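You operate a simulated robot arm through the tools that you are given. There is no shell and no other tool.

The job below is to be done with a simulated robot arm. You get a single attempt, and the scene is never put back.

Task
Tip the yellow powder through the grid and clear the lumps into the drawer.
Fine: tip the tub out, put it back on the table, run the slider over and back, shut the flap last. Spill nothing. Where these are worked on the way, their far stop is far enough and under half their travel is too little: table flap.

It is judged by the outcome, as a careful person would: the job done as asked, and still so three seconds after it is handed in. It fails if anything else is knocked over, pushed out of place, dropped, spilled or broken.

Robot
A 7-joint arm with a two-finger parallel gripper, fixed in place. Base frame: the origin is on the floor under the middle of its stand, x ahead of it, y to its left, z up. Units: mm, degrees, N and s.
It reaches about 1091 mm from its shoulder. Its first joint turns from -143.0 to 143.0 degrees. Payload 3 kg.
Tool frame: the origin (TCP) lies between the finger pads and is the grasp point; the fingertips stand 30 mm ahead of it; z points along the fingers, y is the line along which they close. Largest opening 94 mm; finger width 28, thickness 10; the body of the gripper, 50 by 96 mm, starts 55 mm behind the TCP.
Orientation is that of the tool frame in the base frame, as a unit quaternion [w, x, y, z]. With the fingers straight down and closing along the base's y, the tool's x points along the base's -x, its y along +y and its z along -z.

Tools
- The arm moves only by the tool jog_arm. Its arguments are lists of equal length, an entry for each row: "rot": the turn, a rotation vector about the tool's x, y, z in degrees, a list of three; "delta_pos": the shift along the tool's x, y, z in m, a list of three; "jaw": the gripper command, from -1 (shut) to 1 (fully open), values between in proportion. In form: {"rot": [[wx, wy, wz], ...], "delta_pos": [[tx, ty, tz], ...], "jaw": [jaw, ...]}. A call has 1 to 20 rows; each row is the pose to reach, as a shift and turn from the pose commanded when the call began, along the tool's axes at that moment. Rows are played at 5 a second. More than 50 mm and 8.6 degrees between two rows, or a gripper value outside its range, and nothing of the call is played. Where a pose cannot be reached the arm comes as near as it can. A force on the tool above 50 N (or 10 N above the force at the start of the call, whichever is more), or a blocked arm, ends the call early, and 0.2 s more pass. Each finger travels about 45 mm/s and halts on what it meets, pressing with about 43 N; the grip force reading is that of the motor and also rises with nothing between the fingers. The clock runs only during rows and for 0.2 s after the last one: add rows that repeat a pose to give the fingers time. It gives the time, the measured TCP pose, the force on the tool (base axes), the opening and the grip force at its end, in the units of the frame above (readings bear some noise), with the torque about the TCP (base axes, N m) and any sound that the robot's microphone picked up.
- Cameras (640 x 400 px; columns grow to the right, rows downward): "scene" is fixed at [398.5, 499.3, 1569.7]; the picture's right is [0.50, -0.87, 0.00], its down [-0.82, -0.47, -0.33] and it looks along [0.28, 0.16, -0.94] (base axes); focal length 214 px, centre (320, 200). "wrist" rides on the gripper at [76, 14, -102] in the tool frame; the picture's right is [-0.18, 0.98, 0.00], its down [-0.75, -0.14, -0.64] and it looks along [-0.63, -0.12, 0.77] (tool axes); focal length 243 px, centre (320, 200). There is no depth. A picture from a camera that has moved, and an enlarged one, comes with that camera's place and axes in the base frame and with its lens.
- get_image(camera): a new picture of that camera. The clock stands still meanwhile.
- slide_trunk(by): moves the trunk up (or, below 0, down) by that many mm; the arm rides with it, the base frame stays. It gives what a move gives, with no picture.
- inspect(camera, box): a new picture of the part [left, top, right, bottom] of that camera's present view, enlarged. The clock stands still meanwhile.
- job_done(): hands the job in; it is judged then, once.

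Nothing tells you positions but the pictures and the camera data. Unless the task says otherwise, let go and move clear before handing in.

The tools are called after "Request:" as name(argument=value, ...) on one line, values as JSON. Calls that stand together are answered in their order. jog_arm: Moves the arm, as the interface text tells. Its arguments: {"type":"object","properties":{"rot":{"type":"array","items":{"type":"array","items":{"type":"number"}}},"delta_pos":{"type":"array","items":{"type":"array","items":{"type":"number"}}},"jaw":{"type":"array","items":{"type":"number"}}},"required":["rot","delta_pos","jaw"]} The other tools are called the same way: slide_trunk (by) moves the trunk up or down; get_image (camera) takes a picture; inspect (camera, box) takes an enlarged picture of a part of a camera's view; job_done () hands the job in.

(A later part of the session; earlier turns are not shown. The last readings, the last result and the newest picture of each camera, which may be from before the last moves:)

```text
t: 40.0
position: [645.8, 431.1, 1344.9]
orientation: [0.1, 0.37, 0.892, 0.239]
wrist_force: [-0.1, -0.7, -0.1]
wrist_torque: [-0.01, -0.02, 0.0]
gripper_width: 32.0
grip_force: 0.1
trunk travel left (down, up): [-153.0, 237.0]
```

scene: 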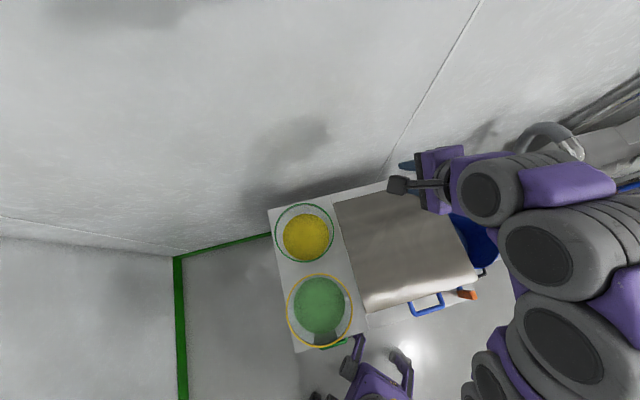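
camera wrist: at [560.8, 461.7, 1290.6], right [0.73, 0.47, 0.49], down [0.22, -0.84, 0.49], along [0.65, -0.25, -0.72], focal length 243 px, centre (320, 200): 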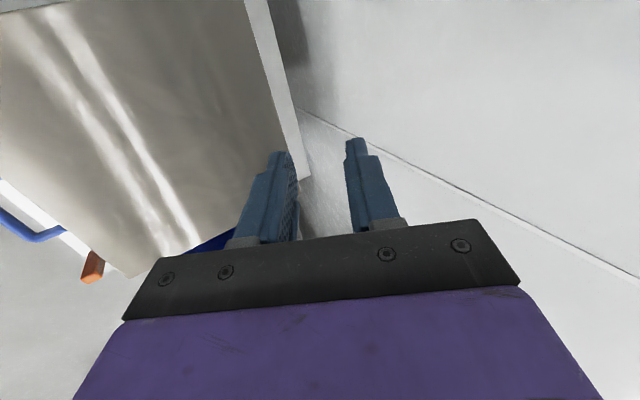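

I'll test the far end of the arc (flap past vertical) with the flatter pitch at this trunk height.

Request:
jog_arm(rot=[[-6, 0, 0], [-12, 0, 0], [-18, 0, 0], [-24, 0, 0], [-30, 0, 0]], delta_pos=[[-0.01, 0.0157, 0.0282], [-0.02, 0.0314, 0.0564], [-0.03, 0.047, 0.0847], [-0.041, 0.0627, 0.1129], [-0.051, 0.0784, 0.1411]], jaw=[-0.319, -0.319, -0.319, -0.319, -0.319])

Request:
get_image(camera="wrist")

Request:
get_image(camera="scene")

```text
t: 41.2
position: [778.3, 490.4, 1262.9]
orientation: [0.192, 0.331, 0.799, 0.463]
wrist_force: [0.5, 0.6, 0.2]
wrist_torque: [-0.01, 0.0, 0.02]
gripper_width: 32.1
grip_force: 0.1
trunk travel left (down, up): [-153.0, 237.0]
```

```text
taken
camera wrist: at [666.5, 486.2, 1326.3], right [0.48, 0.21, 0.85], down [0.09, -0.98, 0.2], along [0.88, -0.02, -0.48], focal length 243 px, centre (320, 200)
```

wrist: 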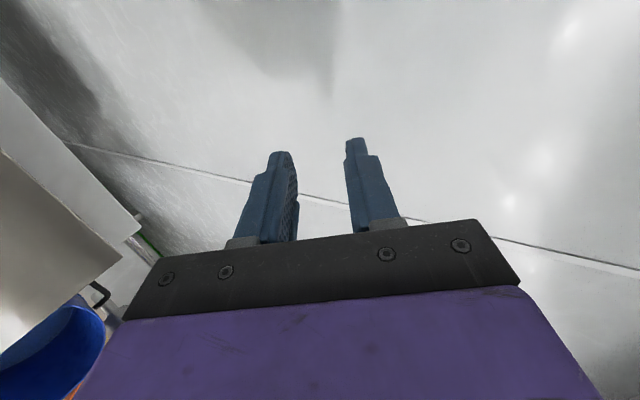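

```text
taken
```

scene: 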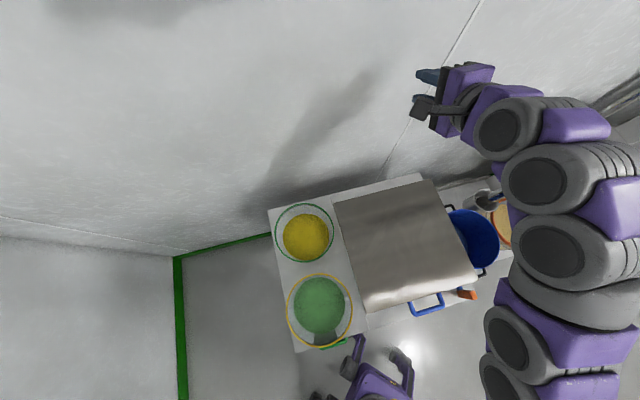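

The far end is reachable. Now back along the same arc to the pre-grip pose in front of the handle, pitching to 60°.

Request:
jog_arm(rot=[[0, 0, 0], [0, 0, 0], [0, 0, 0], [3, 0, 0], [6, 0, 0], [9, 0, 0], [12, 0, 0], [15, 0, 0], [18, 0, 0], [21, 0, 0], [24, 0, 0], [27, 0, 0], [30, 0, 0], [30, 0, 0]], delta_pos=[[0, -0.0132, -0.0409], [0, -0.0357, -0.0798], [0, -0.0643, -0.1153], [0, -0.098, -0.1478], [0, -0.1329, -0.1762], [0, -0.1724, -0.2007], [0, -0.2152, -0.2187], [0, -0.2616, -0.2311], [0, -0.3087, -0.2386], [0, -0.3564, -0.2434], [0, -0.4044, -0.2445], [0, -0.4513, -0.2417], [0, -0.4884, -0.2399], [0, -0.513, -0.2346]], jaw=[-0.319, -0.319, -0.319, -0.319, -0.319, -0.319, -0.319, -0.319, -0.319, -0.319, -0.319, -0.319, -0.319, -0.319])

Request:
get_image(camera="wrist")

Request:
inspect(camera="wrist", box=[240, 100, 420, 240])

```text
t: 44.4
position: [505.7, 475.1, 979.5]
orientation: [-0.088, -0.106, 0.939, 0.316]
wrist_force: [-0.5, 0.2, 0.4]
wrist_torque: [-0.04, -0.06, -0.04]
gripper_width: 32.0
grip_force: 0.0
out of reach, approached as far as the arm can: row 3, 4, 5, 6, 7, 8, 9, 10, 11, 12, 13
trunk travel left (down, up): [-153.0, 237.0]
stopped in row 14: the arm was blocked; the commanded pose is now the measured one
```

```text
taken
camera wrist: at [453.6, 407.1, 1076.0], right [0.04, 0.81, 0.58], down [0.89, -0.29, 0.34], along [0.45, 0.51, -0.74], focal length 243 px, centre (320, 200)
```

wrist: 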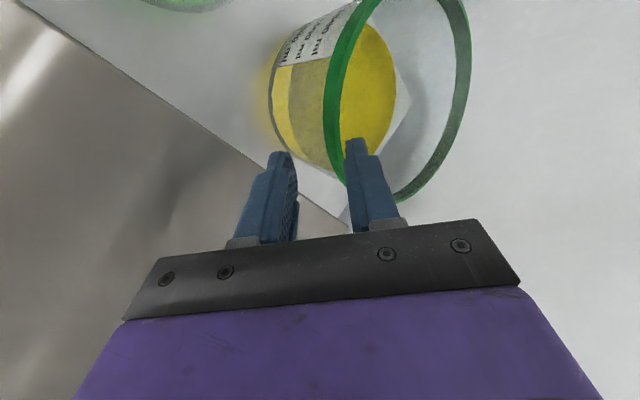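

```text
2.86 times, centred on (330, 170) of wrist
camera zoom: at [453.6, 407.1, 1076.0], right [0.04, 0.81, 0.58], down [0.89, -0.29, 0.34], along [0.45, 0.51, -0.74], focal length 693 px, centre (291, 286)
```

zoom: 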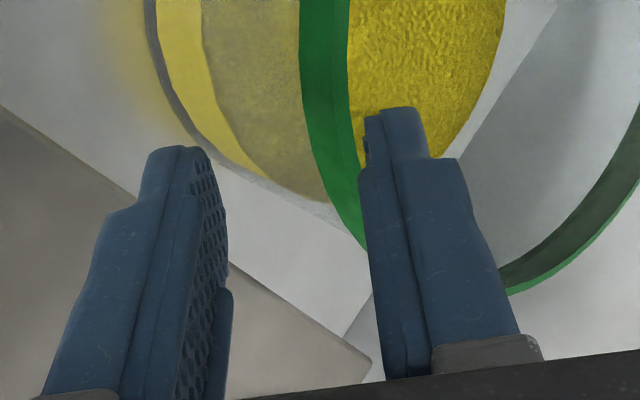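

The arm strayed off the planned arc and was blocked near the yellow tub. I must check that nothing was moved before continuing.

Request:
get_image(camera="scene")

Request:
inspect(camera="scene", box=[240, 160, 400, 360])

Request:
inspect(camera="scene", box=[400, 160, 560, 320])

```text
taken
```

scene: 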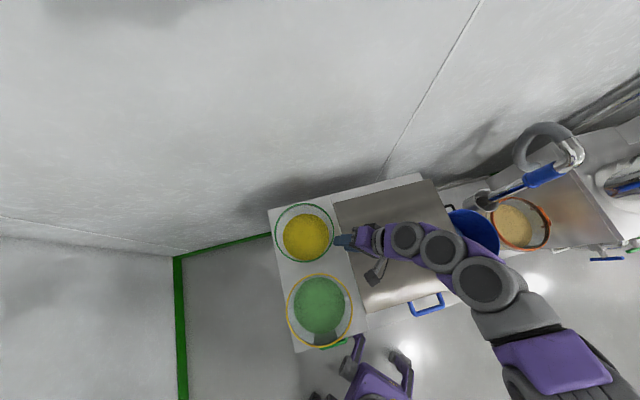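

```text
2.00 times, centred on (320, 260) of scene
camera zoom: at [398.5, 499.3, 1569.7], right [0.5, -0.87, 0.0], down [-0.82, -0.47, -0.33], along [0.28, 0.16, -0.94], focal length 429 px, centre (320, 80)
```

zoom: 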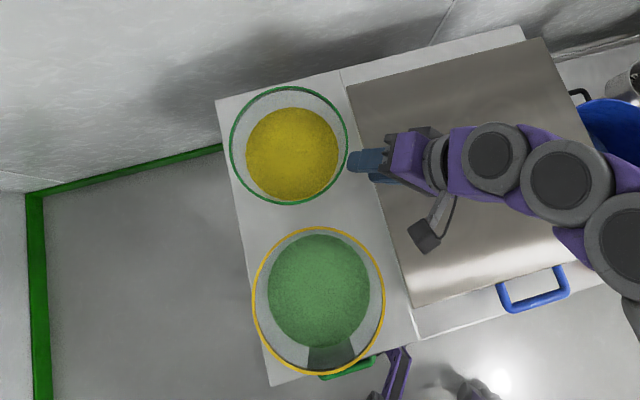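

```text
2.50 times, centred on (480, 240) of scene
camera zoom: at [398.5, 499.3, 1569.7], right [0.5, -0.87, 0.0], down [-0.82, -0.47, -0.33], along [0.28, 0.16, -0.94], focal length 536 px, centre (-80, 100)
```

zoom: 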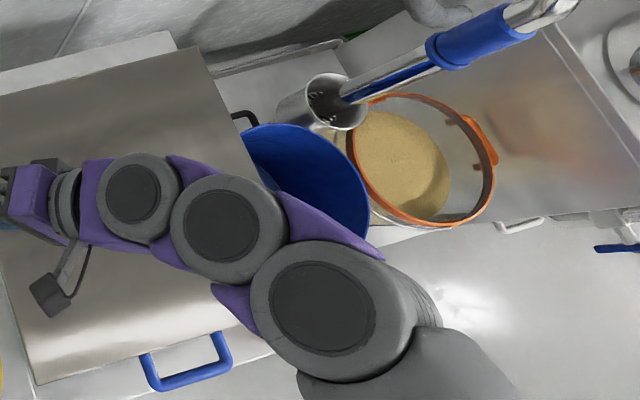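

The scene shows both tubs, the flap and the neighbours exactly where they were. I'll back straight up away from the tub in small steps.

Request:
jog_arm(rot=[[0, 0, 0], [0, 0, 0], [0, 0, 0], [0, 0, 0]], delta_pos=[[0.002, 0.012, -0.016], [0.004, 0.0245, -0.0315], [0.006, 0.037, -0.047], [0.008, 0.049, -0.063]], jaw=[-0.319, -0.319, -0.319, -0.319])

Request:
get_image(camera="scene")

```text
t: 45.4
position: [509.7, 466.5, 1062.0]
orientation: [-0.087, -0.105, 0.938, 0.32]
wrist_force: [0.3, -0.1, -0.8]
wrist_torque: [0.01, 0.01, 0.0]
gripper_width: 32.2
grip_force: 0.0
trunk travel left (down, up): [-153.0, 237.0]
```

```text
taken
```

scene: 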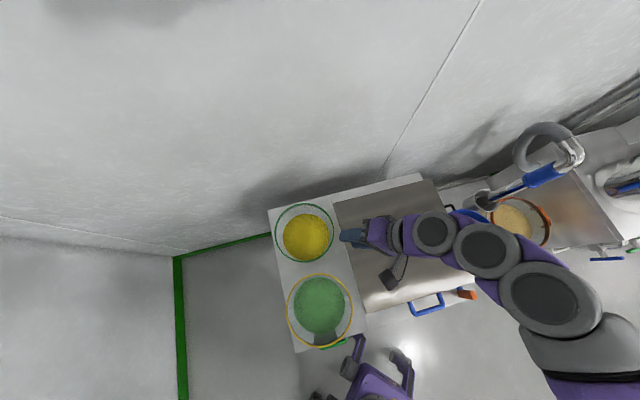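

Free to move. I'll return to the well-behaved tool-down pose in front of the table, rising as I go.

Request:
jog_arm(rot=[[3.9, 0.5, -3.1], [7.7, 0.9, -6.2], [11.6, 1.4, -9.3], [15.4, 1.9, -12.4], [19.3, 2.4, -15.5], [23.1, 2.8, -18.5], [27, 3.3, -21.6], [30.8, 3.8, -24.7], [34.7, 4.2, -27.8], [38.5, 4.7, -30.9]], delta_pos=[[0.0136, -0.0143, -0.0245], [0.0271, -0.0286, -0.049], [0.0407, -0.0429, -0.0735], [0.0542, -0.0572, -0.098], [0.0678, -0.0715, -0.1225], [0.0813, -0.0858, -0.147], [0.0949, -0.1001, -0.1715], [0.1084, -0.1144, -0.196], [0.122, -0.1287, -0.2205], [0.1355, -0.143, -0.245]], jaw=[-0.319, -0.319, -0.319, -0.319, -0.319, -0.319, -0.319, -0.319, -0.319, -0.319])

Request:
get_image(camera="scene")

```text
t: 47.6
position: [453.4, 180.2, 1177.2]
orientation: [0.0, -0.383, 0.924, 0.002]
wrist_force: [0.1, -0.1, 0.4]
wrist_torque: [0.01, 0.0, 0.02]
gripper_width: 31.8
grip_force: 0.0
trunk travel left (down, up): [-153.0, 237.0]
```

```text
taken
```

scene: 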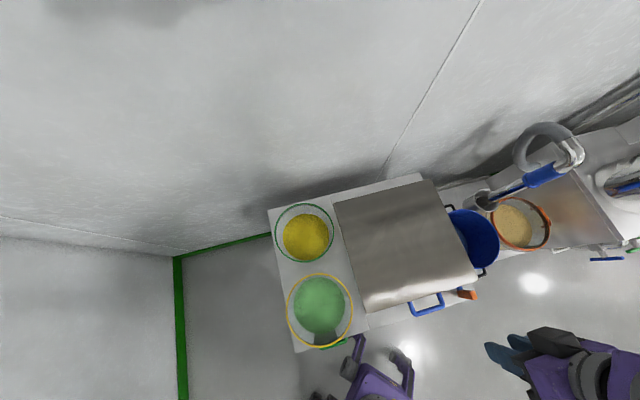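

Good, everything is untouched and the arm is back in a normal posture. I'll re-form the handle pose (pitch 60°, fingers closing fore-aft/vertical) here in free air.

Request:
jog_arm(rot=[[-1.96, -1.96, 7.31], [-3.92, -3.92, 14.63], [-5.88, -5.88, 21.94], [-7.83, -7.83, 29.25], [-9.79, -9.79, 36.56], [-11.75, -11.75, 43.88], [-13.71, -13.71, 51.19], [-15.67, -15.67, 58.5], [-17.63, -17.63, 65.81], [-19.58, -19.58, 73.13], [-21.54, -21.54, 80.44], [-23.5, -23.5, 87.75]], delta_pos=[[0, 0, 0], [0, 0, 0], [0, 0, 0], [0, 0, 0], [0, 0, 0], [0, 0, 0], [0, 0, 0], [0, 0, 0], [0, 0, 0], [0, 0, 0], [0, 0, 0], [0, 0, 0]], jaw=[-0.319, -0.319, -0.319, -0.319, -0.319, -0.319, -0.319, -0.319, -0.319, -0.319, -0.319, -0.319])

Request:
get_image(camera="scene")

```text
t: 50.2
position: [455.0, 181.4, 1179.0]
orientation: [0.099, 0.371, 0.891, 0.241]
wrist_force: [-0.1, 0.8, 0.0]
wrist_torque: [-0.01, 0.03, 0.01]
gripper_width: 32.2
grip_force: 0.0
trunk travel left (down, up): [-153.0, 237.0]
```

```text
taken
```

scene: 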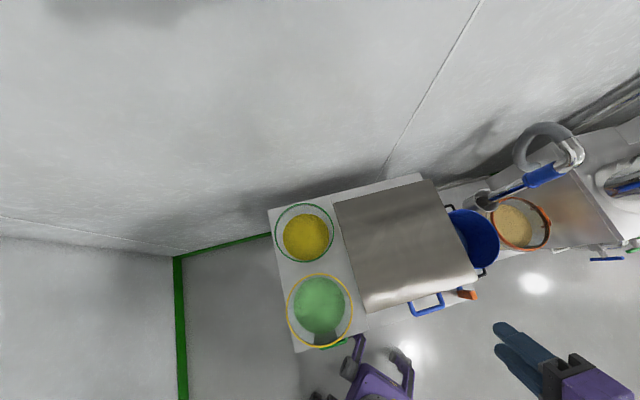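

Request:
jog_arm(rot=[[0, 0, 0], [0, 0, 0], [0, 0, 0], [0, 0, 0], [0, 0, 0]], delta_pos=[[-0.002, -0.0196, 0.03], [-0.004, -0.0392, 0.06], [-0.006, -0.0588, 0.09], [-0.008, -0.0784, 0.12], [-0.01, -0.098, 0.15]], jaw=[-0.319, -0.319, -0.319, -0.319, -0.319])

```text
t: 51.4
position: [454.3, 168.5, 998.4]
orientation: [0.097, 0.371, 0.892, 0.241]
wrist_force: [0.0, 0.7, 0.7]
wrist_torque: [0.02, 0.03, 0.0]
gripper_width: 32.1
grip_force: 0.1
trunk travel left (down, up): [-153.0, 237.0]
```

Now a short dry run of the first half of the arc at this trunk height, checking for limits as I go.

Request:
jog_arm(rot=[[0, 0, 0], [0, 0, 0], [0, 0, 0], [0, 0, 0], [0, 0, 0], [0, 0, 0]], delta_pos=[[0, 0.0245, 0.0008], [0, 0.0576, -0.0206], [0, 0.0949, -0.0452], [0, 0.1341, -0.063], [0, 0.175, -0.074], [0, 0.2186, -0.0835]], jaw=[-0.319, -0.319, -0.319, -0.319, -0.319, -0.319])

Request:
get_image(camera="scene")

```text
t: 52.8
position: [559.6, 276.4, 1185.3]
orientation: [0.098, 0.371, 0.892, 0.24]
wrist_force: [-0.5, -0.3, -0.1]
wrist_torque: [-0.02, 0.0, 0.05]
gripper_width: 31.8
grip_force: 0.0
trunk travel left (down, up): [-153.0, 237.0]
```

```text
taken
```

scene: 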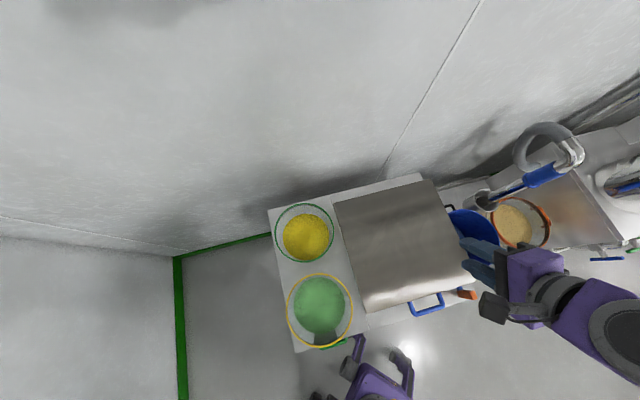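

Request:
jog_arm(rot=[[0, 0, 0], [-3, 0, 0], [-7, 0, 0]], delta_pos=[[0, 0.0393, -0.0062], [0, 0.0823, -0.0045], [0, 0.1244, 0.0025]], jaw=[-0.319, -0.319, -0.319])

Request:
get_image(camera="scene")

```text
t: 53.6
position: [635.9, 351.7, 1242.2]
orientation: [0.12, 0.364, 0.875, 0.295]
wrist_force: [-0.6, 0.2, 0.1]
wrist_torque: [0.02, 0.0, 0.0]
gripper_width: 32.2
grip_force: 0.2
trunk travel left (down, up): [-153.0, 237.0]
```

```text
taken
```

scene: 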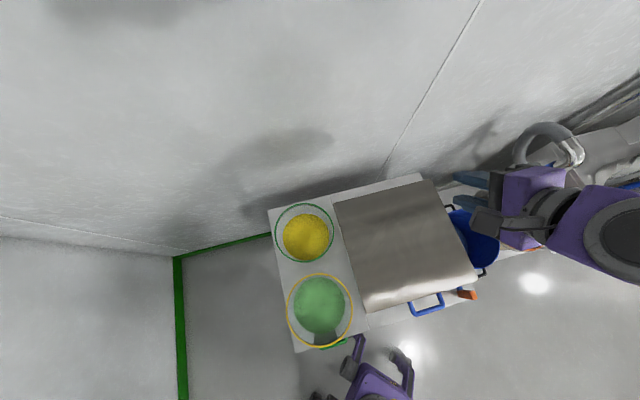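

Request:
jog_arm(rot=[[-4, 0, 0], [-8, 0, 0], [-13, 0, 0]], delta_pos=[[0, 0.0432, 0.0125], [0, 0.0811, 0.0286], [0, 0.1197, 0.0489]], jaw=[-0.319, -0.319, -0.319])

Request:
get_image(camera="scene")

```text
t: 54.4
position: [726.6, 441.4, 1271.0]
orientation: [0.161, 0.348, 0.836, 0.392]
wrist_force: [-0.5, -0.6, -0.6]
wrist_torque: [0.03, -0.01, 0.0]
gripper_width: 32.0
grip_force: 0.2
trunk travel left (down, up): [-153.0, 237.0]
```

```text
taken
```

scene: 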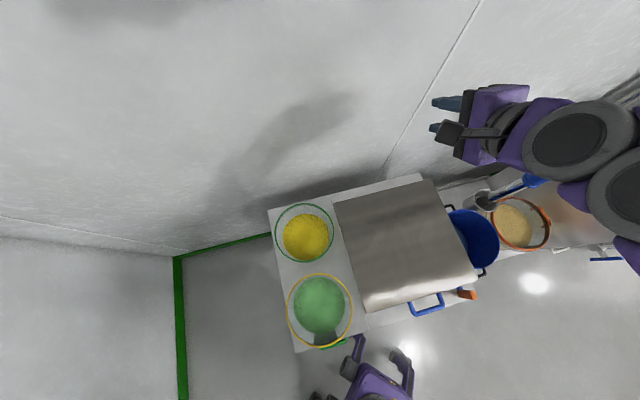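

The forward arc works at this trunk height. I'll retrace it in short calls.

Request:
jog_arm(rot=[[5, 0, 0], [9, 0, 0], [13, 0, 0]], delta_pos=[[0, -0.0319, -0.0333], [0, -0.0652, -0.0575], [0, -0.1009, -0.0798]], jaw=[-0.319, -0.319, -0.319])

```text
t: 55.2
position: [633.6, 348.1, 1248.8]
orientation: [0.12, 0.364, 0.876, 0.294]
wrist_force: [0.2, 0.7, 0.3]
wrist_torque: [-0.01, -0.05, -0.02]
gripper_width: 32.2
grip_force: 0.0
trunk travel left (down, up): [-153.0, 237.0]
```

Request:
jog_arm(rot=[[3, 0, 0], [7, 0, 0], [7, 0, 0], [7, 0, 0]], delta_pos=[[0, -0.0414, -0.0099], [0, -0.0842, -0.0146], [0, -0.125, -0.0103], [0, -0.1706, -0.0046]], jaw=[-0.319, -0.319, -0.319, -0.319])

```text
t: 56.2
position: [537.7, 248.9, 1148.3]
orientation: [0.098, 0.371, 0.891, 0.241]
wrist_force: [0.9, -0.5, 0.6]
wrist_torque: [0.02, 0.01, 0.01]
gripper_width: 32.0
grip_force: 0.1
trunk travel left (down, up): [-153.0, 237.0]
```

Request:
jog_arm(rot=[[0, 0, 0], [0, 0, 0], [0, 0, 0], [0, 0, 0], [0, 0, 0]], delta_pos=[[0, -0.0433, 0.0131], [0, -0.0825, 0.0309], [0, -0.1215, 0.0545], [0, -0.1606, 0.0782], [0, -0.1946, 0.0993]], jaw=[-0.319, -0.319, -0.319, -0.319, -0.319])

Request:
get_image(camera="wrist")

Request:
inspect(camera="wrist", box=[240, 60, 420, 240])

```text
t: 57.4
position: [455.9, 166.3, 968.7]
orientation: [0.098, 0.37, 0.892, 0.242]
wrist_force: [-0.7, 0.1, 0.1]
wrist_torque: [0.0, 0.0, 0.01]
gripper_width: 31.9
grip_force: 0.0
trunk travel left (down, up): [-153.0, 237.0]
```

```text
taken
camera wrist: at [372.7, 192.5, 1064.5], right [0.73, 0.47, 0.49], down [0.22, -0.85, 0.48], along [0.65, -0.24, -0.72], focal length 243 px, centre (320, 200)
```

wrist: 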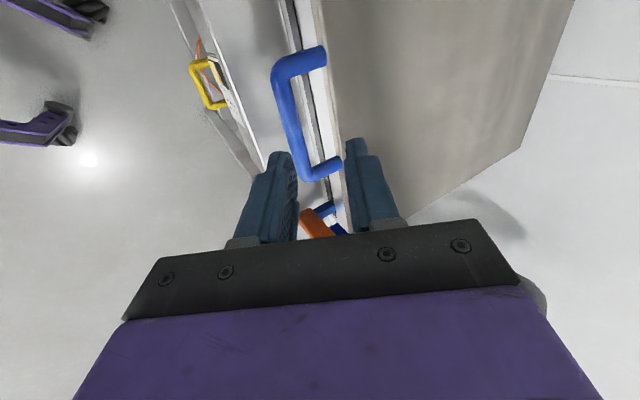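

```text
2.22 times, centred on (330, 150) of wrist
camera zoom: at [372.7, 192.5, 1064.5], right [0.73, 0.47, 0.49], down [0.22, -0.85, 0.48], along [0.65, -0.24, -0.72], focal length 539 px, centre (298, 311)
```

zoom: 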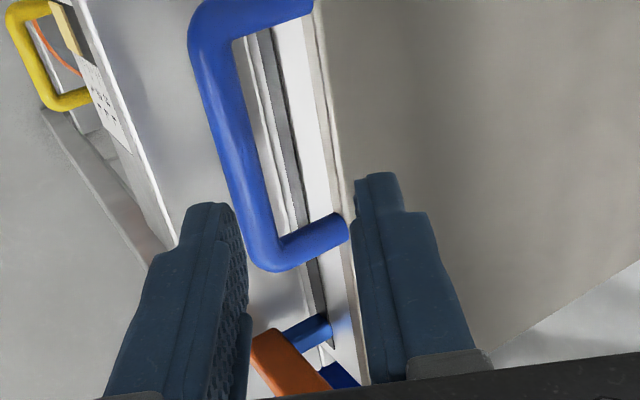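

Request:
jog_arm(rot=[[0, 0, 0], [0, 0, 0]], delta_pos=[[0, -0.0093, 0.0135], [0, -0.0186, 0.03]], jaw=[-0.319, -0.319])

Request:
inspect(camera="wrist", box=[240, 60, 420, 240])

```text
t: 58.0
position: [453.5, 167.8, 932.2]
orientation: [0.098, 0.371, 0.891, 0.242]
wrist_force: [-0.8, -0.7, 0.7]
wrist_torque: [0.0, 0.02, -0.02]
gripper_width: 32.1
grip_force: 0.1
trunk travel left (down, up): [-153.0, 237.0]
```

```text
2.22 times, centred on (330, 150) of wrist
camera zoom: at [371.2, 192.8, 1028.7], right [0.73, 0.47, 0.49], down [0.22, -0.85, 0.48], along [0.64, -0.24, -0.73], focal length 539 px, centre (298, 311)
```

zoom: 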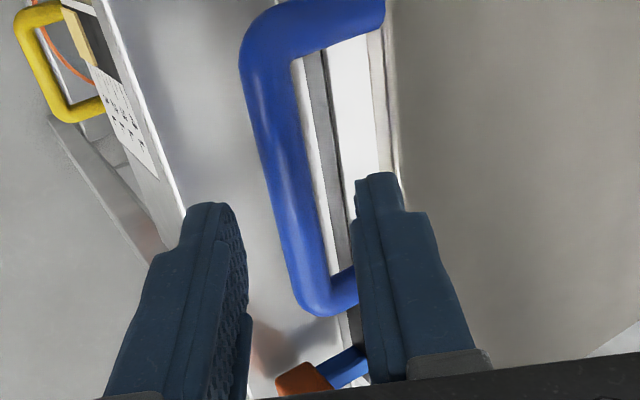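

The bar lies centrally between the fingertips. I'll advance about 31 mm so the bar is between the finger pads.

Request:
jog_arm(rot=[[0, 0, 0], [0, 0, 0], [0, 0, 0]], delta_pos=[[0, -0.001, 0.012], [0, -0.002, 0.023], [0, -0.0025, 0.031]], jaw=[-0.319, -0.319, -0.319])

Request:
inspect(camera="wrist", box=[240, 60, 420, 240])

```text
t: 58.8
position: [462.2, 175.7, 903.0]
orientation: [0.099, 0.37, 0.892, 0.24]
wrist_force: [-0.5, 0.7, 0.0]
wrist_torque: [0.01, 0.0, 0.01]
gripper_width: 32.1
grip_force: 0.0
trunk travel left (down, up): [-153.0, 237.0]
```

```text
2.22 times, centred on (330, 150) of wrist
camera zoom: at [380.2, 201.2, 999.2], right [0.73, 0.47, 0.49], down [0.22, -0.85, 0.48], along [0.64, -0.25, -0.72], focal length 539 px, centre (298, 311)
```

zoom: 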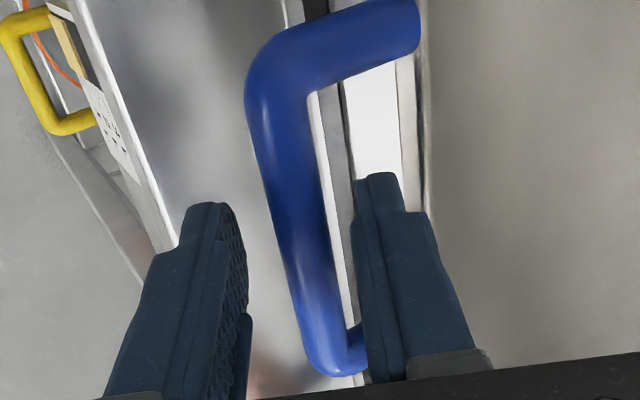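

The bar is between the pads. Closing the gripper on it.

Request:
jog_arm(rot=[[0, 0, 0], [0, 0, 0], [0, 0, 0], [0, 0, 0]], delta_pos=[[0, 0, 0], [0, 0, 0], [0, 0, 0], [0, 0, 0]], jaw=[-0.6, -1, -1, -1])

Request:
inspect(camera="wrist", box=[240, 60, 420, 240])

```text
t: 59.8
position: [463.1, 177.2, 903.8]
orientation: [0.099, 0.369, 0.892, 0.241]
wrist_force: [14.8, 11.5, 16.2]
wrist_torque: [-0.15, -0.81, -0.3]
gripper_width: 13.6
grip_force: 45.2
trunk travel left (down, up): [-153.0, 237.0]
```

```text
2.22 times, centred on (330, 150) of wrist
camera zoom: at [380.7, 202.3, 999.8], right [0.73, 0.47, 0.49], down [0.22, -0.85, 0.48], along [0.65, -0.24, -0.72], focal length 539 px, centre (298, 311)
```

zoom: 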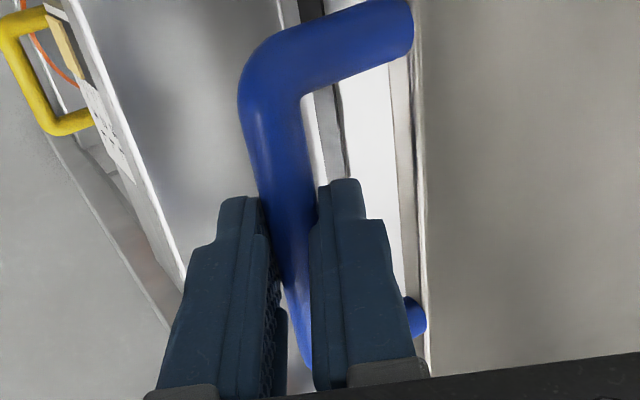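

The handle is held (13.6 mm). I lift along the hinge arc gently for the first few degrees and watch the forces.

Request:
jog_arm(rot=[[0, 0, 0], [0, 0, 0], [0, 0, 0], [0, 0, 0]], delta_pos=[[0, 0.0015, 0], [0, 0.0081, -0.0111], [0, 0.0152, -0.022], [0, 0.0226, -0.0325]], jaw=[-1, -1, -1, -1])

```text
t: 60.8
position: [465.3, 177.6, 941.3]
orientation: [0.097, 0.37, 0.892, 0.241]
wrist_force: [13.8, 2.7, -2.7]
wrist_torque: [0.33, 0.17, 0.58]
gripper_width: 13.5
grip_force: 44.9
trunk travel left (down, up): [-153.0, 237.0]
```

Request:
jog_arm(rot=[[0, 0, 0], [0, 0, 0], [0, 0, 0], [0, 0, 0]], delta_pos=[[0, 0.0124, -0.015], [0, 0.0252, -0.0295], [0, 0.0386, -0.0436], [0, 0.0527, -0.057]], jaw=[-1, -1, -1, -1])

Request:
get_image(camera="scene")

```text
t: 61.8
position: [476.0, 188.3, 1016.5]
orientation: [0.099, 0.371, 0.892, 0.241]
wrist_force: [7.1, -4.2, -3.0]
wrist_torque: [-0.68, -0.53, -0.07]
gripper_width: 13.7
grip_force: 45.1
trunk travel left (down, up): [-153.0, 237.0]
```

```text
taken
```

scene: 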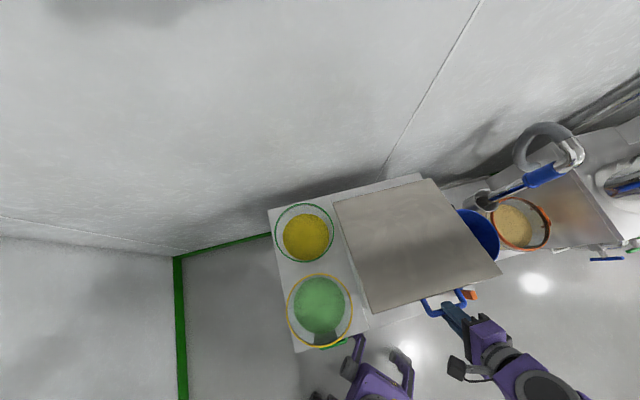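

The flap is rising smoothly with low force. Continuing along the arc.

Request:
jog_arm(rot=[[0, 0, 0], [0, 0, 0], [0, 0, 0], [0, 0, 0], [0, 0, 0]], delta_pos=[[0, 0.0198, -0.0166], [0, 0.0407, -0.0318], [0, 0.0626, -0.0455], [0, 0.0854, -0.0576], [0, 0.109, -0.0681]], jaw=[-1, -1, -1, -1, -1])

```text
t: 63.0
position: [518.4, 231.6, 1131.3]
orientation: [0.097, 0.37, 0.892, 0.241]
wrist_force: [-10.6, -3.8, 6.1]
wrist_torque: [0.19, 0.39, 0.61]
gripper_width: 13.6
grip_force: 44.7
trunk travel left (down, up): [-153.0, 237.0]
```

Request:
jog_arm(rot=[[0, 0, 0], [0, 0, 0], [0, 0, 0], [0, 0, 0], [0, 0, 0]], delta_pos=[[0, 0.0233, -0.0094], [0, 0.0479, -0.0164], [0, 0.0729, -0.0217], [0, 0.0983, -0.0253], [0, 0.1238, -0.0271]], jaw=[-1, -1, -1, -1, -1])

Request:
get_image(camera="scene")

```text
t: 64.2
position: [584.8, 296.7, 1219.1]
orientation: [0.099, 0.37, 0.892, 0.242]
wrist_force: [-12.9, 4.8, 6.8]
wrist_torque: [-0.26, -0.16, 0.09]
gripper_width: 13.8
grip_force: 44.9
trunk travel left (down, up): [-153.0, 237.0]
```

```text
taken
```

scene: 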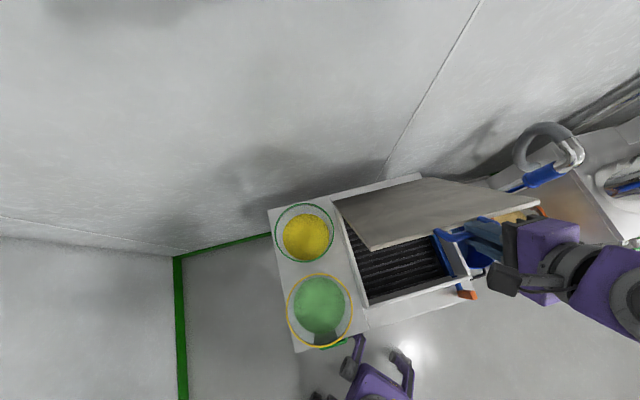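

The grid under the flap is becoming visible. Continuing, easing the pitch.

Request:
jog_arm(rot=[[-2, 0, 0], [-4, 0, 0], [-6, 0, 0], [-8, 0, 0], [-10, 0, 0]], delta_pos=[[0.001, 0.0262, -0.0006], [0.002, 0.0514, 0.0013], [0.002, 0.0764, 0.0049], [0.002, 0.101, 0.0104], [0.002, 0.1254, 0.0177]], jaw=[-1, -1, -1, -1, -1])

```text
t: 65.4
position: [669.7, 383.3, 1266.6]
orientation: [0.13, 0.36, 0.868, 0.318]
wrist_force: [-3.2, 2.9, 2.5]
wrist_torque: [0.15, -0.15, 0.39]
gripper_width: 13.6
grip_force: 44.2
trunk travel left (down, up): [-153.0, 237.0]
```

Request:
jog_arm(rot=[[-2, 0, 0], [-4, 0, 0], [-6, 0, 0], [-8, 0, 0]], delta_pos=[[0, 0.0187, 0.0106], [0, 0.0395, 0.025], [0, 0.0592, 0.041], [0, 0.0778, 0.0585]], jaw=[-1, -1, -1, -1])

Request:
get_image(camera="scene")

Request:
get_image(camera="wrist")

```text
t: 66.4
position: [738.1, 448.7, 1272.6]
orientation: [0.155, 0.349, 0.842, 0.38]
wrist_force: [-0.3, 4.6, 17.8]
wrist_torque: [0.76, 0.33, 1.29]
gripper_width: 13.5
grip_force: 45.2
trunk travel left (down, up): [-153.0, 237.0]
```

```text
taken
```

scene: 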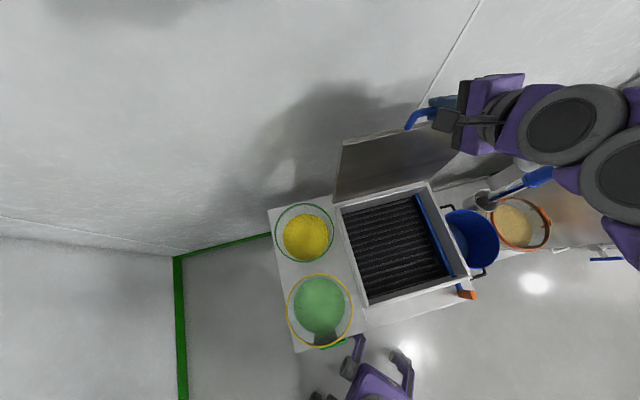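

```text
taken
camera wrist: at [634.6, 455.7, 1351.7], right [0.59, 0.33, 0.74], down [0.13, -0.94, 0.32], along [0.8, -0.09, -0.6], focal length 243 px, centre (320, 200)
```

wrist: 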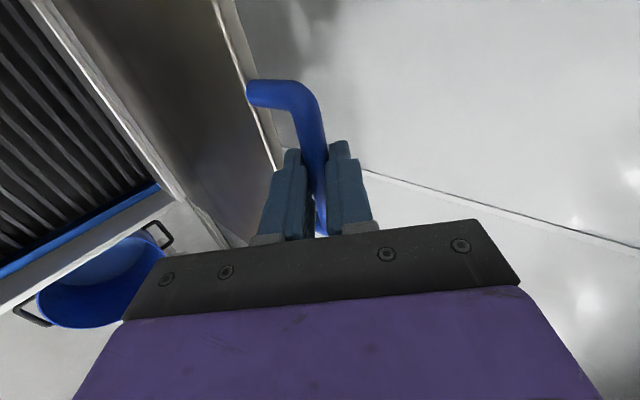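

The flap is just past vertical and the grid with a blue scraper bar is exposed. I'll push gently on toward its far stop.

Request:
jog_arm(rot=[[-2, 0, 0], [-4, 0, 0], [-6, 0, 0]], delta_pos=[[0, 0.0136, 0.0169], [0, 0.0237, 0.0332], [0, 0.033, 0.0501]], jaw=[-1, -1, -1])

```text
t: 67.2
position: [771.8, 483.7, 1268.5]
orientation: [0.173, 0.343, 0.825, 0.415]
wrist_force: [7.0, 4.2, 29.3]
wrist_torque: [0.09, -0.51, -0.34]
gripper_width: 13.4
grip_force: 45.1
out of reach, approached as far as the arm can: row 3
trunk travel left (down, up): [-153.0, 237.0]
```

Request:
jog_arm(rot=[[-4, 0, 0], [-8, 0, 0], [-10, 0, 0]], delta_pos=[[0, 0.003, 0.009], [0, 0.006, 0.019], [0, 0.0088, 0.0286]], jaw=[-1, -1, -1])

Request:
get_image(camera="wrist")

Request:
get_image(camera="scene")

```text
t: 68.0
position: [782.5, 495.7, 1262.4]
orientation: [0.204, 0.326, 0.78, 0.494]
wrist_force: [-25.6, -21.3, 29.5]
wrist_torque: [-0.26, -0.45, 0.58]
gripper_width: 13.8
grip_force: 44.8
trunk travel left (down, up): [-153.0, 237.0]
```

```text
taken
camera wrist: at [666.7, 487.2, 1318.9], right [0.43, 0.16, 0.89], down [0.08, -0.99, 0.14], along [0.9, 0.01, -0.44], focal length 243 px, centre (320, 200)
```

wrist: 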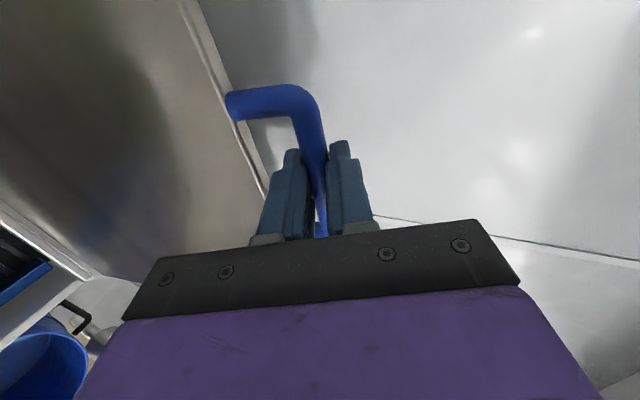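

```text
taken
```

scene: 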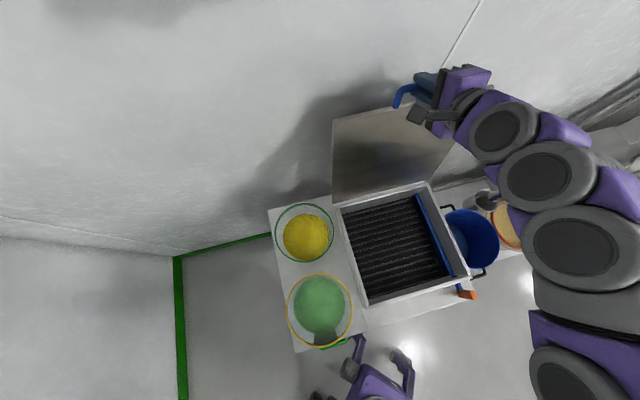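

The push now meets firm resistance: the flap is at its far stop (about 104°). I'll open the fingers slightly and withdraw.

Request:
jog_arm(rot=[[0, 0, 0], [0, 0, 0], [0, 0, 0], [0, 0, 0], [2, 0, 0], [5, 0, 0], [8, 0, 0]], delta_pos=[[0, 0, -0.002], [0, 0, -0.002], [0, 0, -0.002], [0, 0, -0.02], [0, 0, -0.04], [0, 0, -0.06], [0, 0, -0.08]], jaw=[-0.6, -0.447, -0.447, -0.447, -0.447, -0.447, -0.447])

Request:
get_image(camera="wrist")

Request:
get_image(camera="scene")

```text
t: 69.6
position: [739.5, 452.6, 1289.5]
orientation: [0.178, 0.339, 0.815, 0.436]
wrist_force: [0.5, -1.1, 1.0]
wrist_torque: [0.01, 0.02, 0.0]
gripper_width: 25.7
grip_force: 0.0
trunk travel left (down, up): [-153.0, 237.0]
```

```text
taken
camera wrist: at [630.6, 451.1, 1358.4], right [0.52, 0.25, 0.82], down [0.1, -0.97, 0.24], along [0.85, -0.04, -0.53], focal length 243 px, centre (320, 200)
```

wrist: 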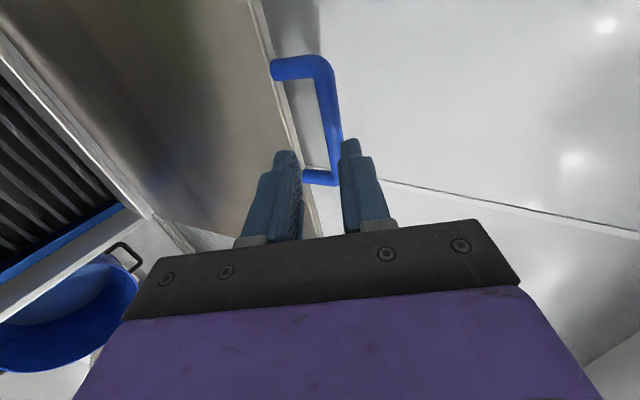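

```text
taken
```

scene: 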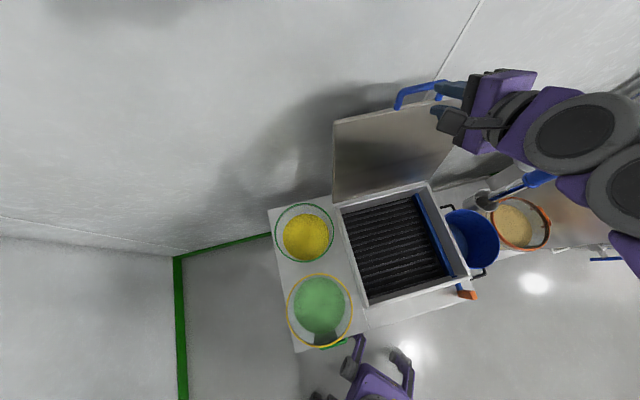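

Released; the flap stands open. Let me look at the grid box.

Request:
inspect(camera="scene", box=[320, 90, 500, 320])

Request:
inspect(camera="scene", box=[330, 180, 480, 310])

```text
1.74 times, centred on (410, 205) of scene
camera zoom: at [398.5, 499.3, 1569.7], right [0.5, -0.87, 0.0], down [-0.82, -0.47, -0.33], along [0.28, 0.16, -0.94], focal length 373 px, centre (164, 191)
```

zoom: 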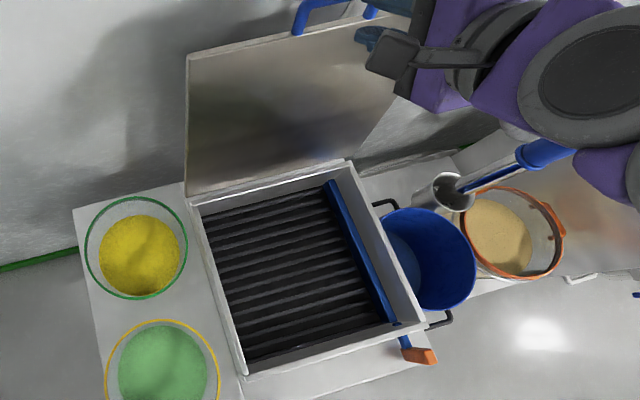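

```text
3.08 times, centred on (405, 245) of scene
camera zoom: at [398.5, 499.3, 1569.7], right [0.5, -0.87, 0.0], down [-0.82, -0.47, -0.33], along [0.28, 0.16, -0.94], focal length 660 px, centre (58, 62)
```

zoom: 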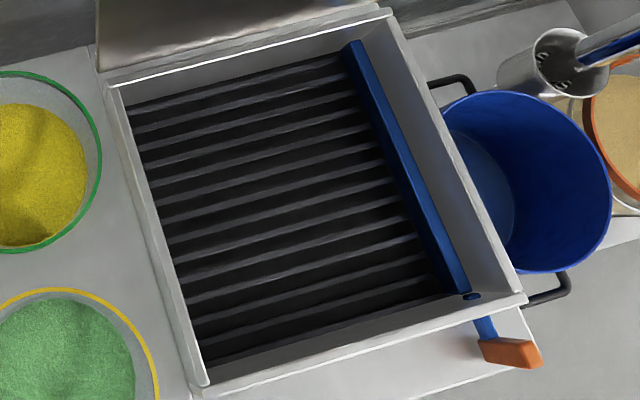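

The box has grid bars running left-right with a blue scraper bar at the right end, attached to the orange knob. Now I retrace back toward the robot in short calls.

Request:
jog_arm(rot=[[5, 0, 0], [11, 0, 0], [16, 0, 0], [20, 0, 0]], delta_pos=[[0, -0.0148, -0.0238], [0, -0.0356, -0.052], [0, -0.0657, -0.0801], [0, -0.1009, -0.105]], jaw=[-0.447, -0.2, 0.2, 0.2])

```text
t: 70.6
position: [637.9, 350.4, 1262.5]
orientation: [0.116, 0.365, 0.878, 0.288]
wrist_force: [-0.1, 0.3, -0.2]
wrist_torque: [-0.04, 0.02, 0.06]
gripper_width: 56.5
grip_force: 0.2
trunk travel left (down, up): [-153.0, 237.0]
```

Request:
jog_arm(rot=[[3, 0, 0], [6.3, 0, 0], [6.3, 0, 0], [6.3, 0, 0], [6.3, 0, 0]], delta_pos=[[0, -0.0387, -0.0129], [0, -0.0827, -0.0205], [0, -0.1287, -0.017], [0, -0.1747, -0.0135], [0, -0.2128, -0.0292]], jaw=[0.2, 0.2, 0.2, 0.2, 0.2])

Request:
get_image(camera="wrist")

```text
t: 71.8
position: [505.1, 218.7, 1160.9]
orientation: [0.098, 0.37, 0.892, 0.24]
wrist_force: [0.5, 0.2, -0.3]
wrist_torque: [-0.01, -0.03, -0.03]
gripper_width: 56.3
grip_force: 0.1
trunk travel left (down, up): [-153.0, 237.0]
```

```text
taken
camera wrist: at [422.6, 244.3, 1257.0], right [0.73, 0.47, 0.49], down [0.22, -0.85, 0.48], along [0.64, -0.25, -0.73], focal length 243 px, centre (320, 200)
```

wrist: 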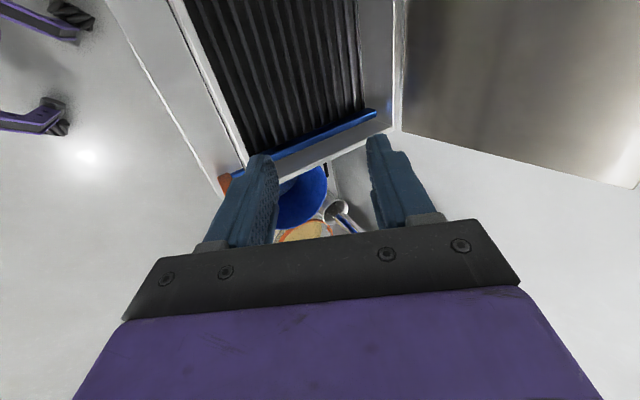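

Now roll the tool back to the natural attitude (pitched 60° down, fingers side by side) for handling the tub.

Request:
jog_arm(rot=[[0, 0, -7.5], [0, 0, -15], [0, 0, -22.5], [0, 0, -30], [0, 0, -37.5], [0, 0, -45], [0, 0, -52.5], [0, 0, -60], [0, 0, -67.5], [0, 0, -75], [0, 0, -82.5], [0, 0, -90]], delta_pos=[[0, 0, 0], [0, 0, 0], [0, 0, 0], [0, 0, 0], [0, 0, 0], [0, 0, 0], [0, 0, 0], [0, 0, 0], [0, 0, 0], [0, 0, 0], [0, 0, 0], [0, 0, 0]], jaw=[0.2, 0.2, 0.2, 0.2, 0.2, 0.2, 0.2, 0.2, 0.2, 0.2, 0.2, 0.2])

Request:
get_image(camera="wrist")

Request:
inspect(camera="wrist", box=[140, 0, 500, 220])

```text
t: 74.4
position: [505.4, 220.0, 1160.5]
orientation: [0.238, -0.37, 0.893, 0.1]
wrist_force: [-0.1, 0.7, -0.4]
wrist_torque: [-0.01, 0.02, -0.03]
gripper_width: 56.5
grip_force: 0.0
trunk travel left (down, up): [-153.0, 237.0]
```

```text
taken
camera wrist: at [410.9, 146.6, 1212.0], right [-0.58, 0.81, 0.09], down [0.34, 0.13, 0.93], along [0.74, 0.58, -0.35], focal length 243 px, centre (320, 200)
```

wrist: 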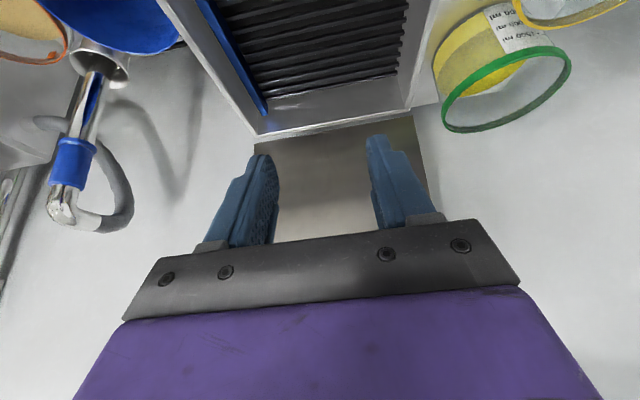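

```text
1.78 times, centred on (320, 110) of wrist
camera zoom: at [410.9, 146.6, 1212.0], right [-0.58, 0.81, 0.09], down [0.34, 0.13, 0.93], along [0.74, 0.58, -0.35], focal length 431 px, centre (320, 360)
```

zoom: 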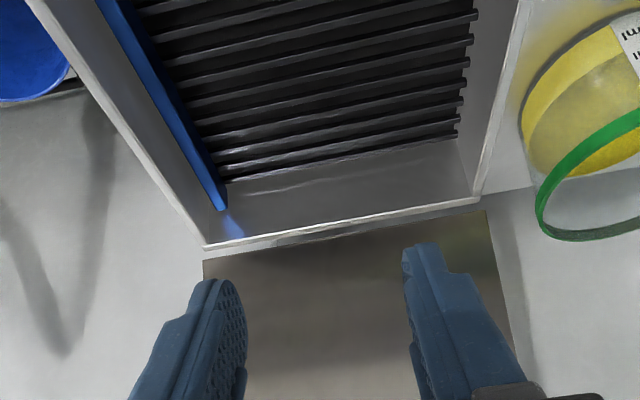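

The lumps' outlet appears to be a gap at the left ends of the bars. Next I move left for a close look at the yellow tub.

Request:
jog_arm(rot=[[0, 0, 0], [0, 0, 0], [0, 0, 0], [0, 0, 0], [0, 0, 0], [0, 0, 0]], delta_pos=[[-0.012, 0.034, 0.0127], [-0.024, 0.068, 0.0253], [-0.036, 0.102, 0.038], [-0.048, 0.136, 0.0507], [-0.06, 0.17, 0.0633], [-0.0716, 0.204, 0.076]], jaw=[0.2, 0.2, 0.2, 0.2, 0.2, 0.2])

Request:
get_image(camera="wrist")

Request:
inspect(camera="wrist", box=[240, 0, 440, 200])

```text
t: 75.8
position: [431.0, 435.7, 1131.3]
orientation: [0.236, -0.369, 0.893, 0.099]
wrist_force: [-0.6, -0.6, -0.6]
wrist_torque: [0.01, -0.03, 0.02]
gripper_width: 56.2
grip_force: 0.0
trunk travel left (down, up): [-153.0, 237.0]
```

```text
taken
camera wrist: at [337.3, 363.5, 1182.5], right [-0.58, 0.81, 0.09], down [0.34, 0.14, 0.93], along [0.74, 0.57, -0.35], focal length 243 px, centre (320, 200)
```

wrist: 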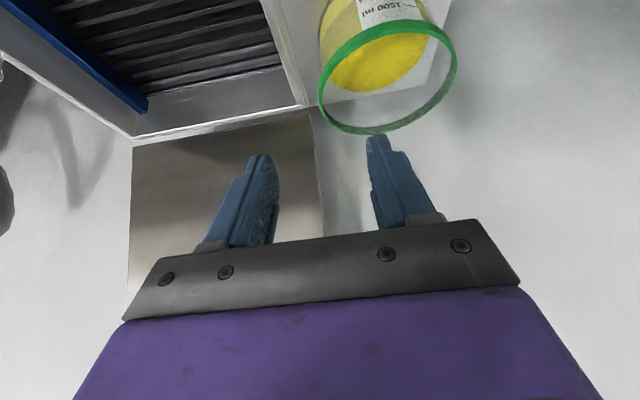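

```text
2.00 times, centred on (340, 100) of wrist
camera zoom: at [337.3, 363.5, 1182.5], right [-0.58, 0.81, 0.09], down [0.34, 0.14, 0.93], along [0.74, 0.57, -0.35], focal length 485 px, centre (280, 400)
```

zoom: 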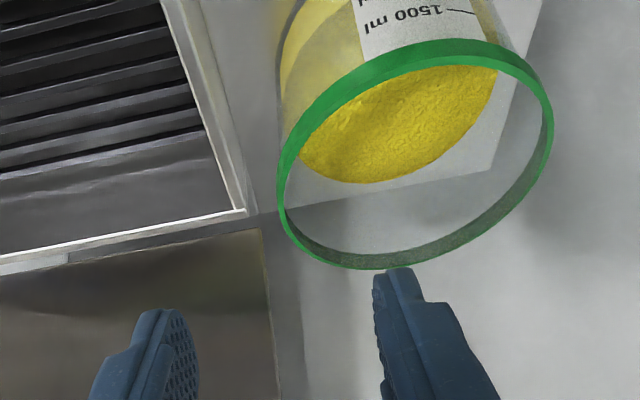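

I place the yellow tub's centre at about u=-85, v=765 with its rim near z≈942 and radius ≈86. I'll move above its right-hand wall, jaw about 62 mm open, still clear of the rim.

Request:
jog_arm(rot=[[0, 0, 0], [0, 0, 0], [0, 0, 0], [0, 0, 0], [0, 0, 0], [0, 0, 0]], delta_pos=[[-0.012, -0.0003, 0.03], [-0.024, -0.0006, 0.06], [-0.036, -0.0009, 0.09], [-0.048, -0.0012, 0.12], [-0.06, -0.0015, 0.15], [-0.0719, -0.0018, 0.1801]], jaw=[0.32, 0.32, 0.32, 0.32, 0.32, 0.32])

Request:
get_image(camera="wrist")

Request:
get_image(camera="scene")

```text
t: 77.2
position: [539.7, 544.3, 1010.6]
orientation: [0.237, -0.369, 0.893, 0.1]
wrist_force: [-0.7, -0.4, 0.1]
wrist_torque: [0.01, 0.03, 0.01]
gripper_width: 62.2
grip_force: 0.2
trunk travel left (down, up): [-153.0, 237.0]
```

```text
taken
camera wrist: at [446.5, 471.0, 1060.8], right [-0.58, 0.81, 0.1], down [0.34, 0.13, 0.93], along [0.74, 0.57, -0.35], focal length 243 px, centre (320, 200)
```

wrist: 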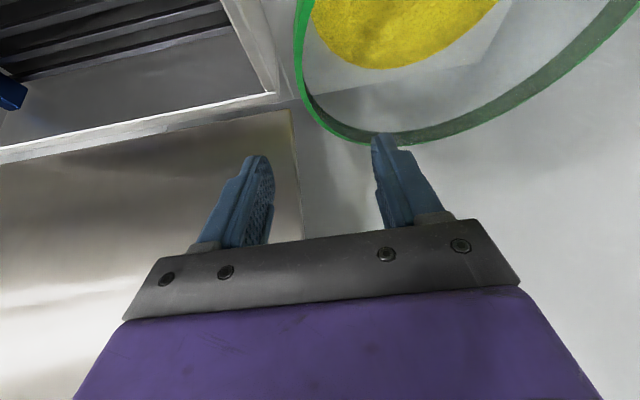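

```text
taken
```

scene: 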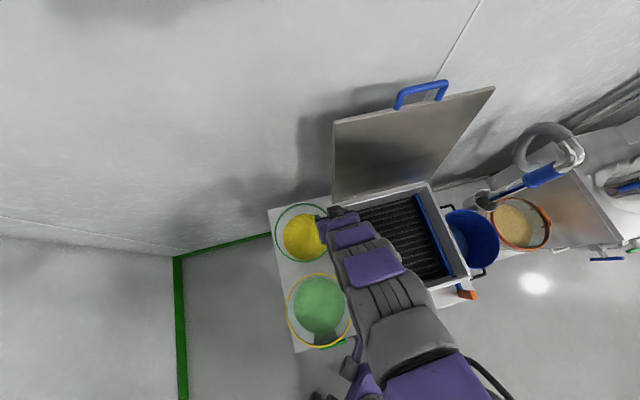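

Request:
inspect(camera="wrist", box=[230, 0, 430, 160])

```text
2.50 times, centred on (330, 80) of wrist
camera zoom: at [446.5, 471.0, 1060.8], right [-0.58, 0.81, 0.1], down [0.34, 0.13, 0.93], along [0.74, 0.57, -0.35], focal length 606 px, centre (295, 500)
```

zoom: 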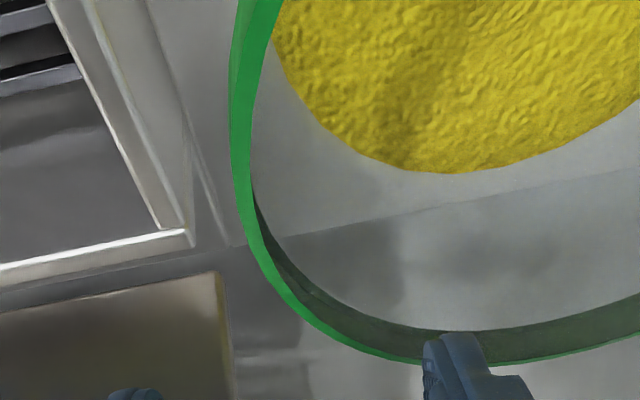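

The rim's wall at its right side is at about u≈+2, v≈765, z≈946. I shift right 4.5 mm and lower partway, to where the fingertips are just at the rim.

Request:
jog_arm(rot=[[0, 0, 0], [0, 0, 0], [0, 0, 0]], delta_pos=[[0, -0.0045, 0], [0.0085, -0.0045, 0.015], [0.0173, -0.0045, 0.0304]], jaw=[0.32, 0.32, 0.32])

Request:
get_image(camera="wrist")

Request:
inspect(camera="wrist", box=[220, 40, 420, 240])

```text
t: 78.0
position: [543.9, 539.2, 974.5]
orientation: [0.237, -0.369, 0.893, 0.101]
wrist_force: [-0.4, -0.9, 0.4]
wrist_torque: [0.0, -0.05, 0.04]
gripper_width: 62.3
grip_force: 0.0
trunk travel left (down, up): [-153.0, 237.0]
```

```text
taken
camera wrist: at [448.9, 466.1, 1025.5], right [-0.58, 0.81, 0.1], down [0.34, 0.13, 0.93], along [0.74, 0.57, -0.35], focal length 243 px, centre (320, 200)
```

wrist: 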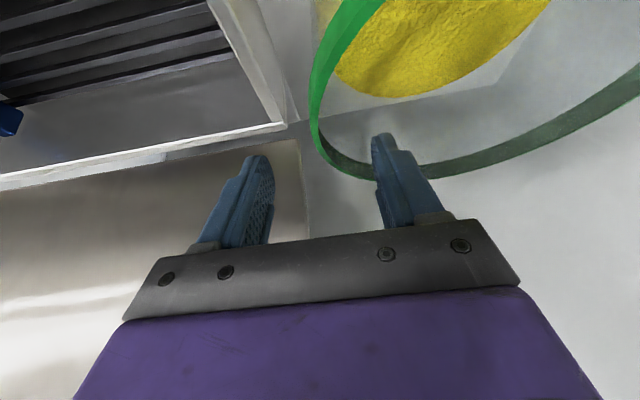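

```text
2.00 times, centred on (320, 140) of wrist
camera zoom: at [448.9, 466.1, 1025.5], right [-0.58, 0.81, 0.1], down [0.34, 0.13, 0.93], along [0.74, 0.57, -0.35], focal length 485 px, centre (320, 320)
```

zoom: 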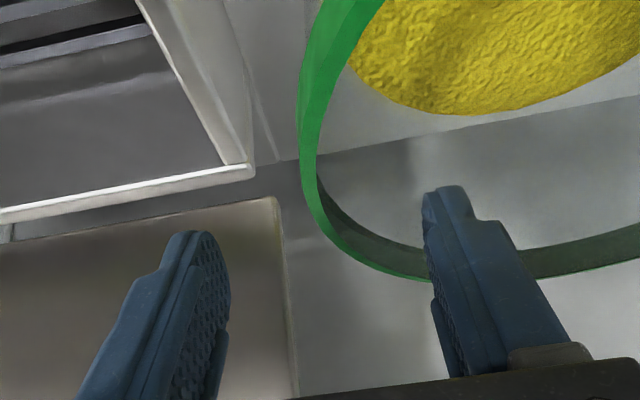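

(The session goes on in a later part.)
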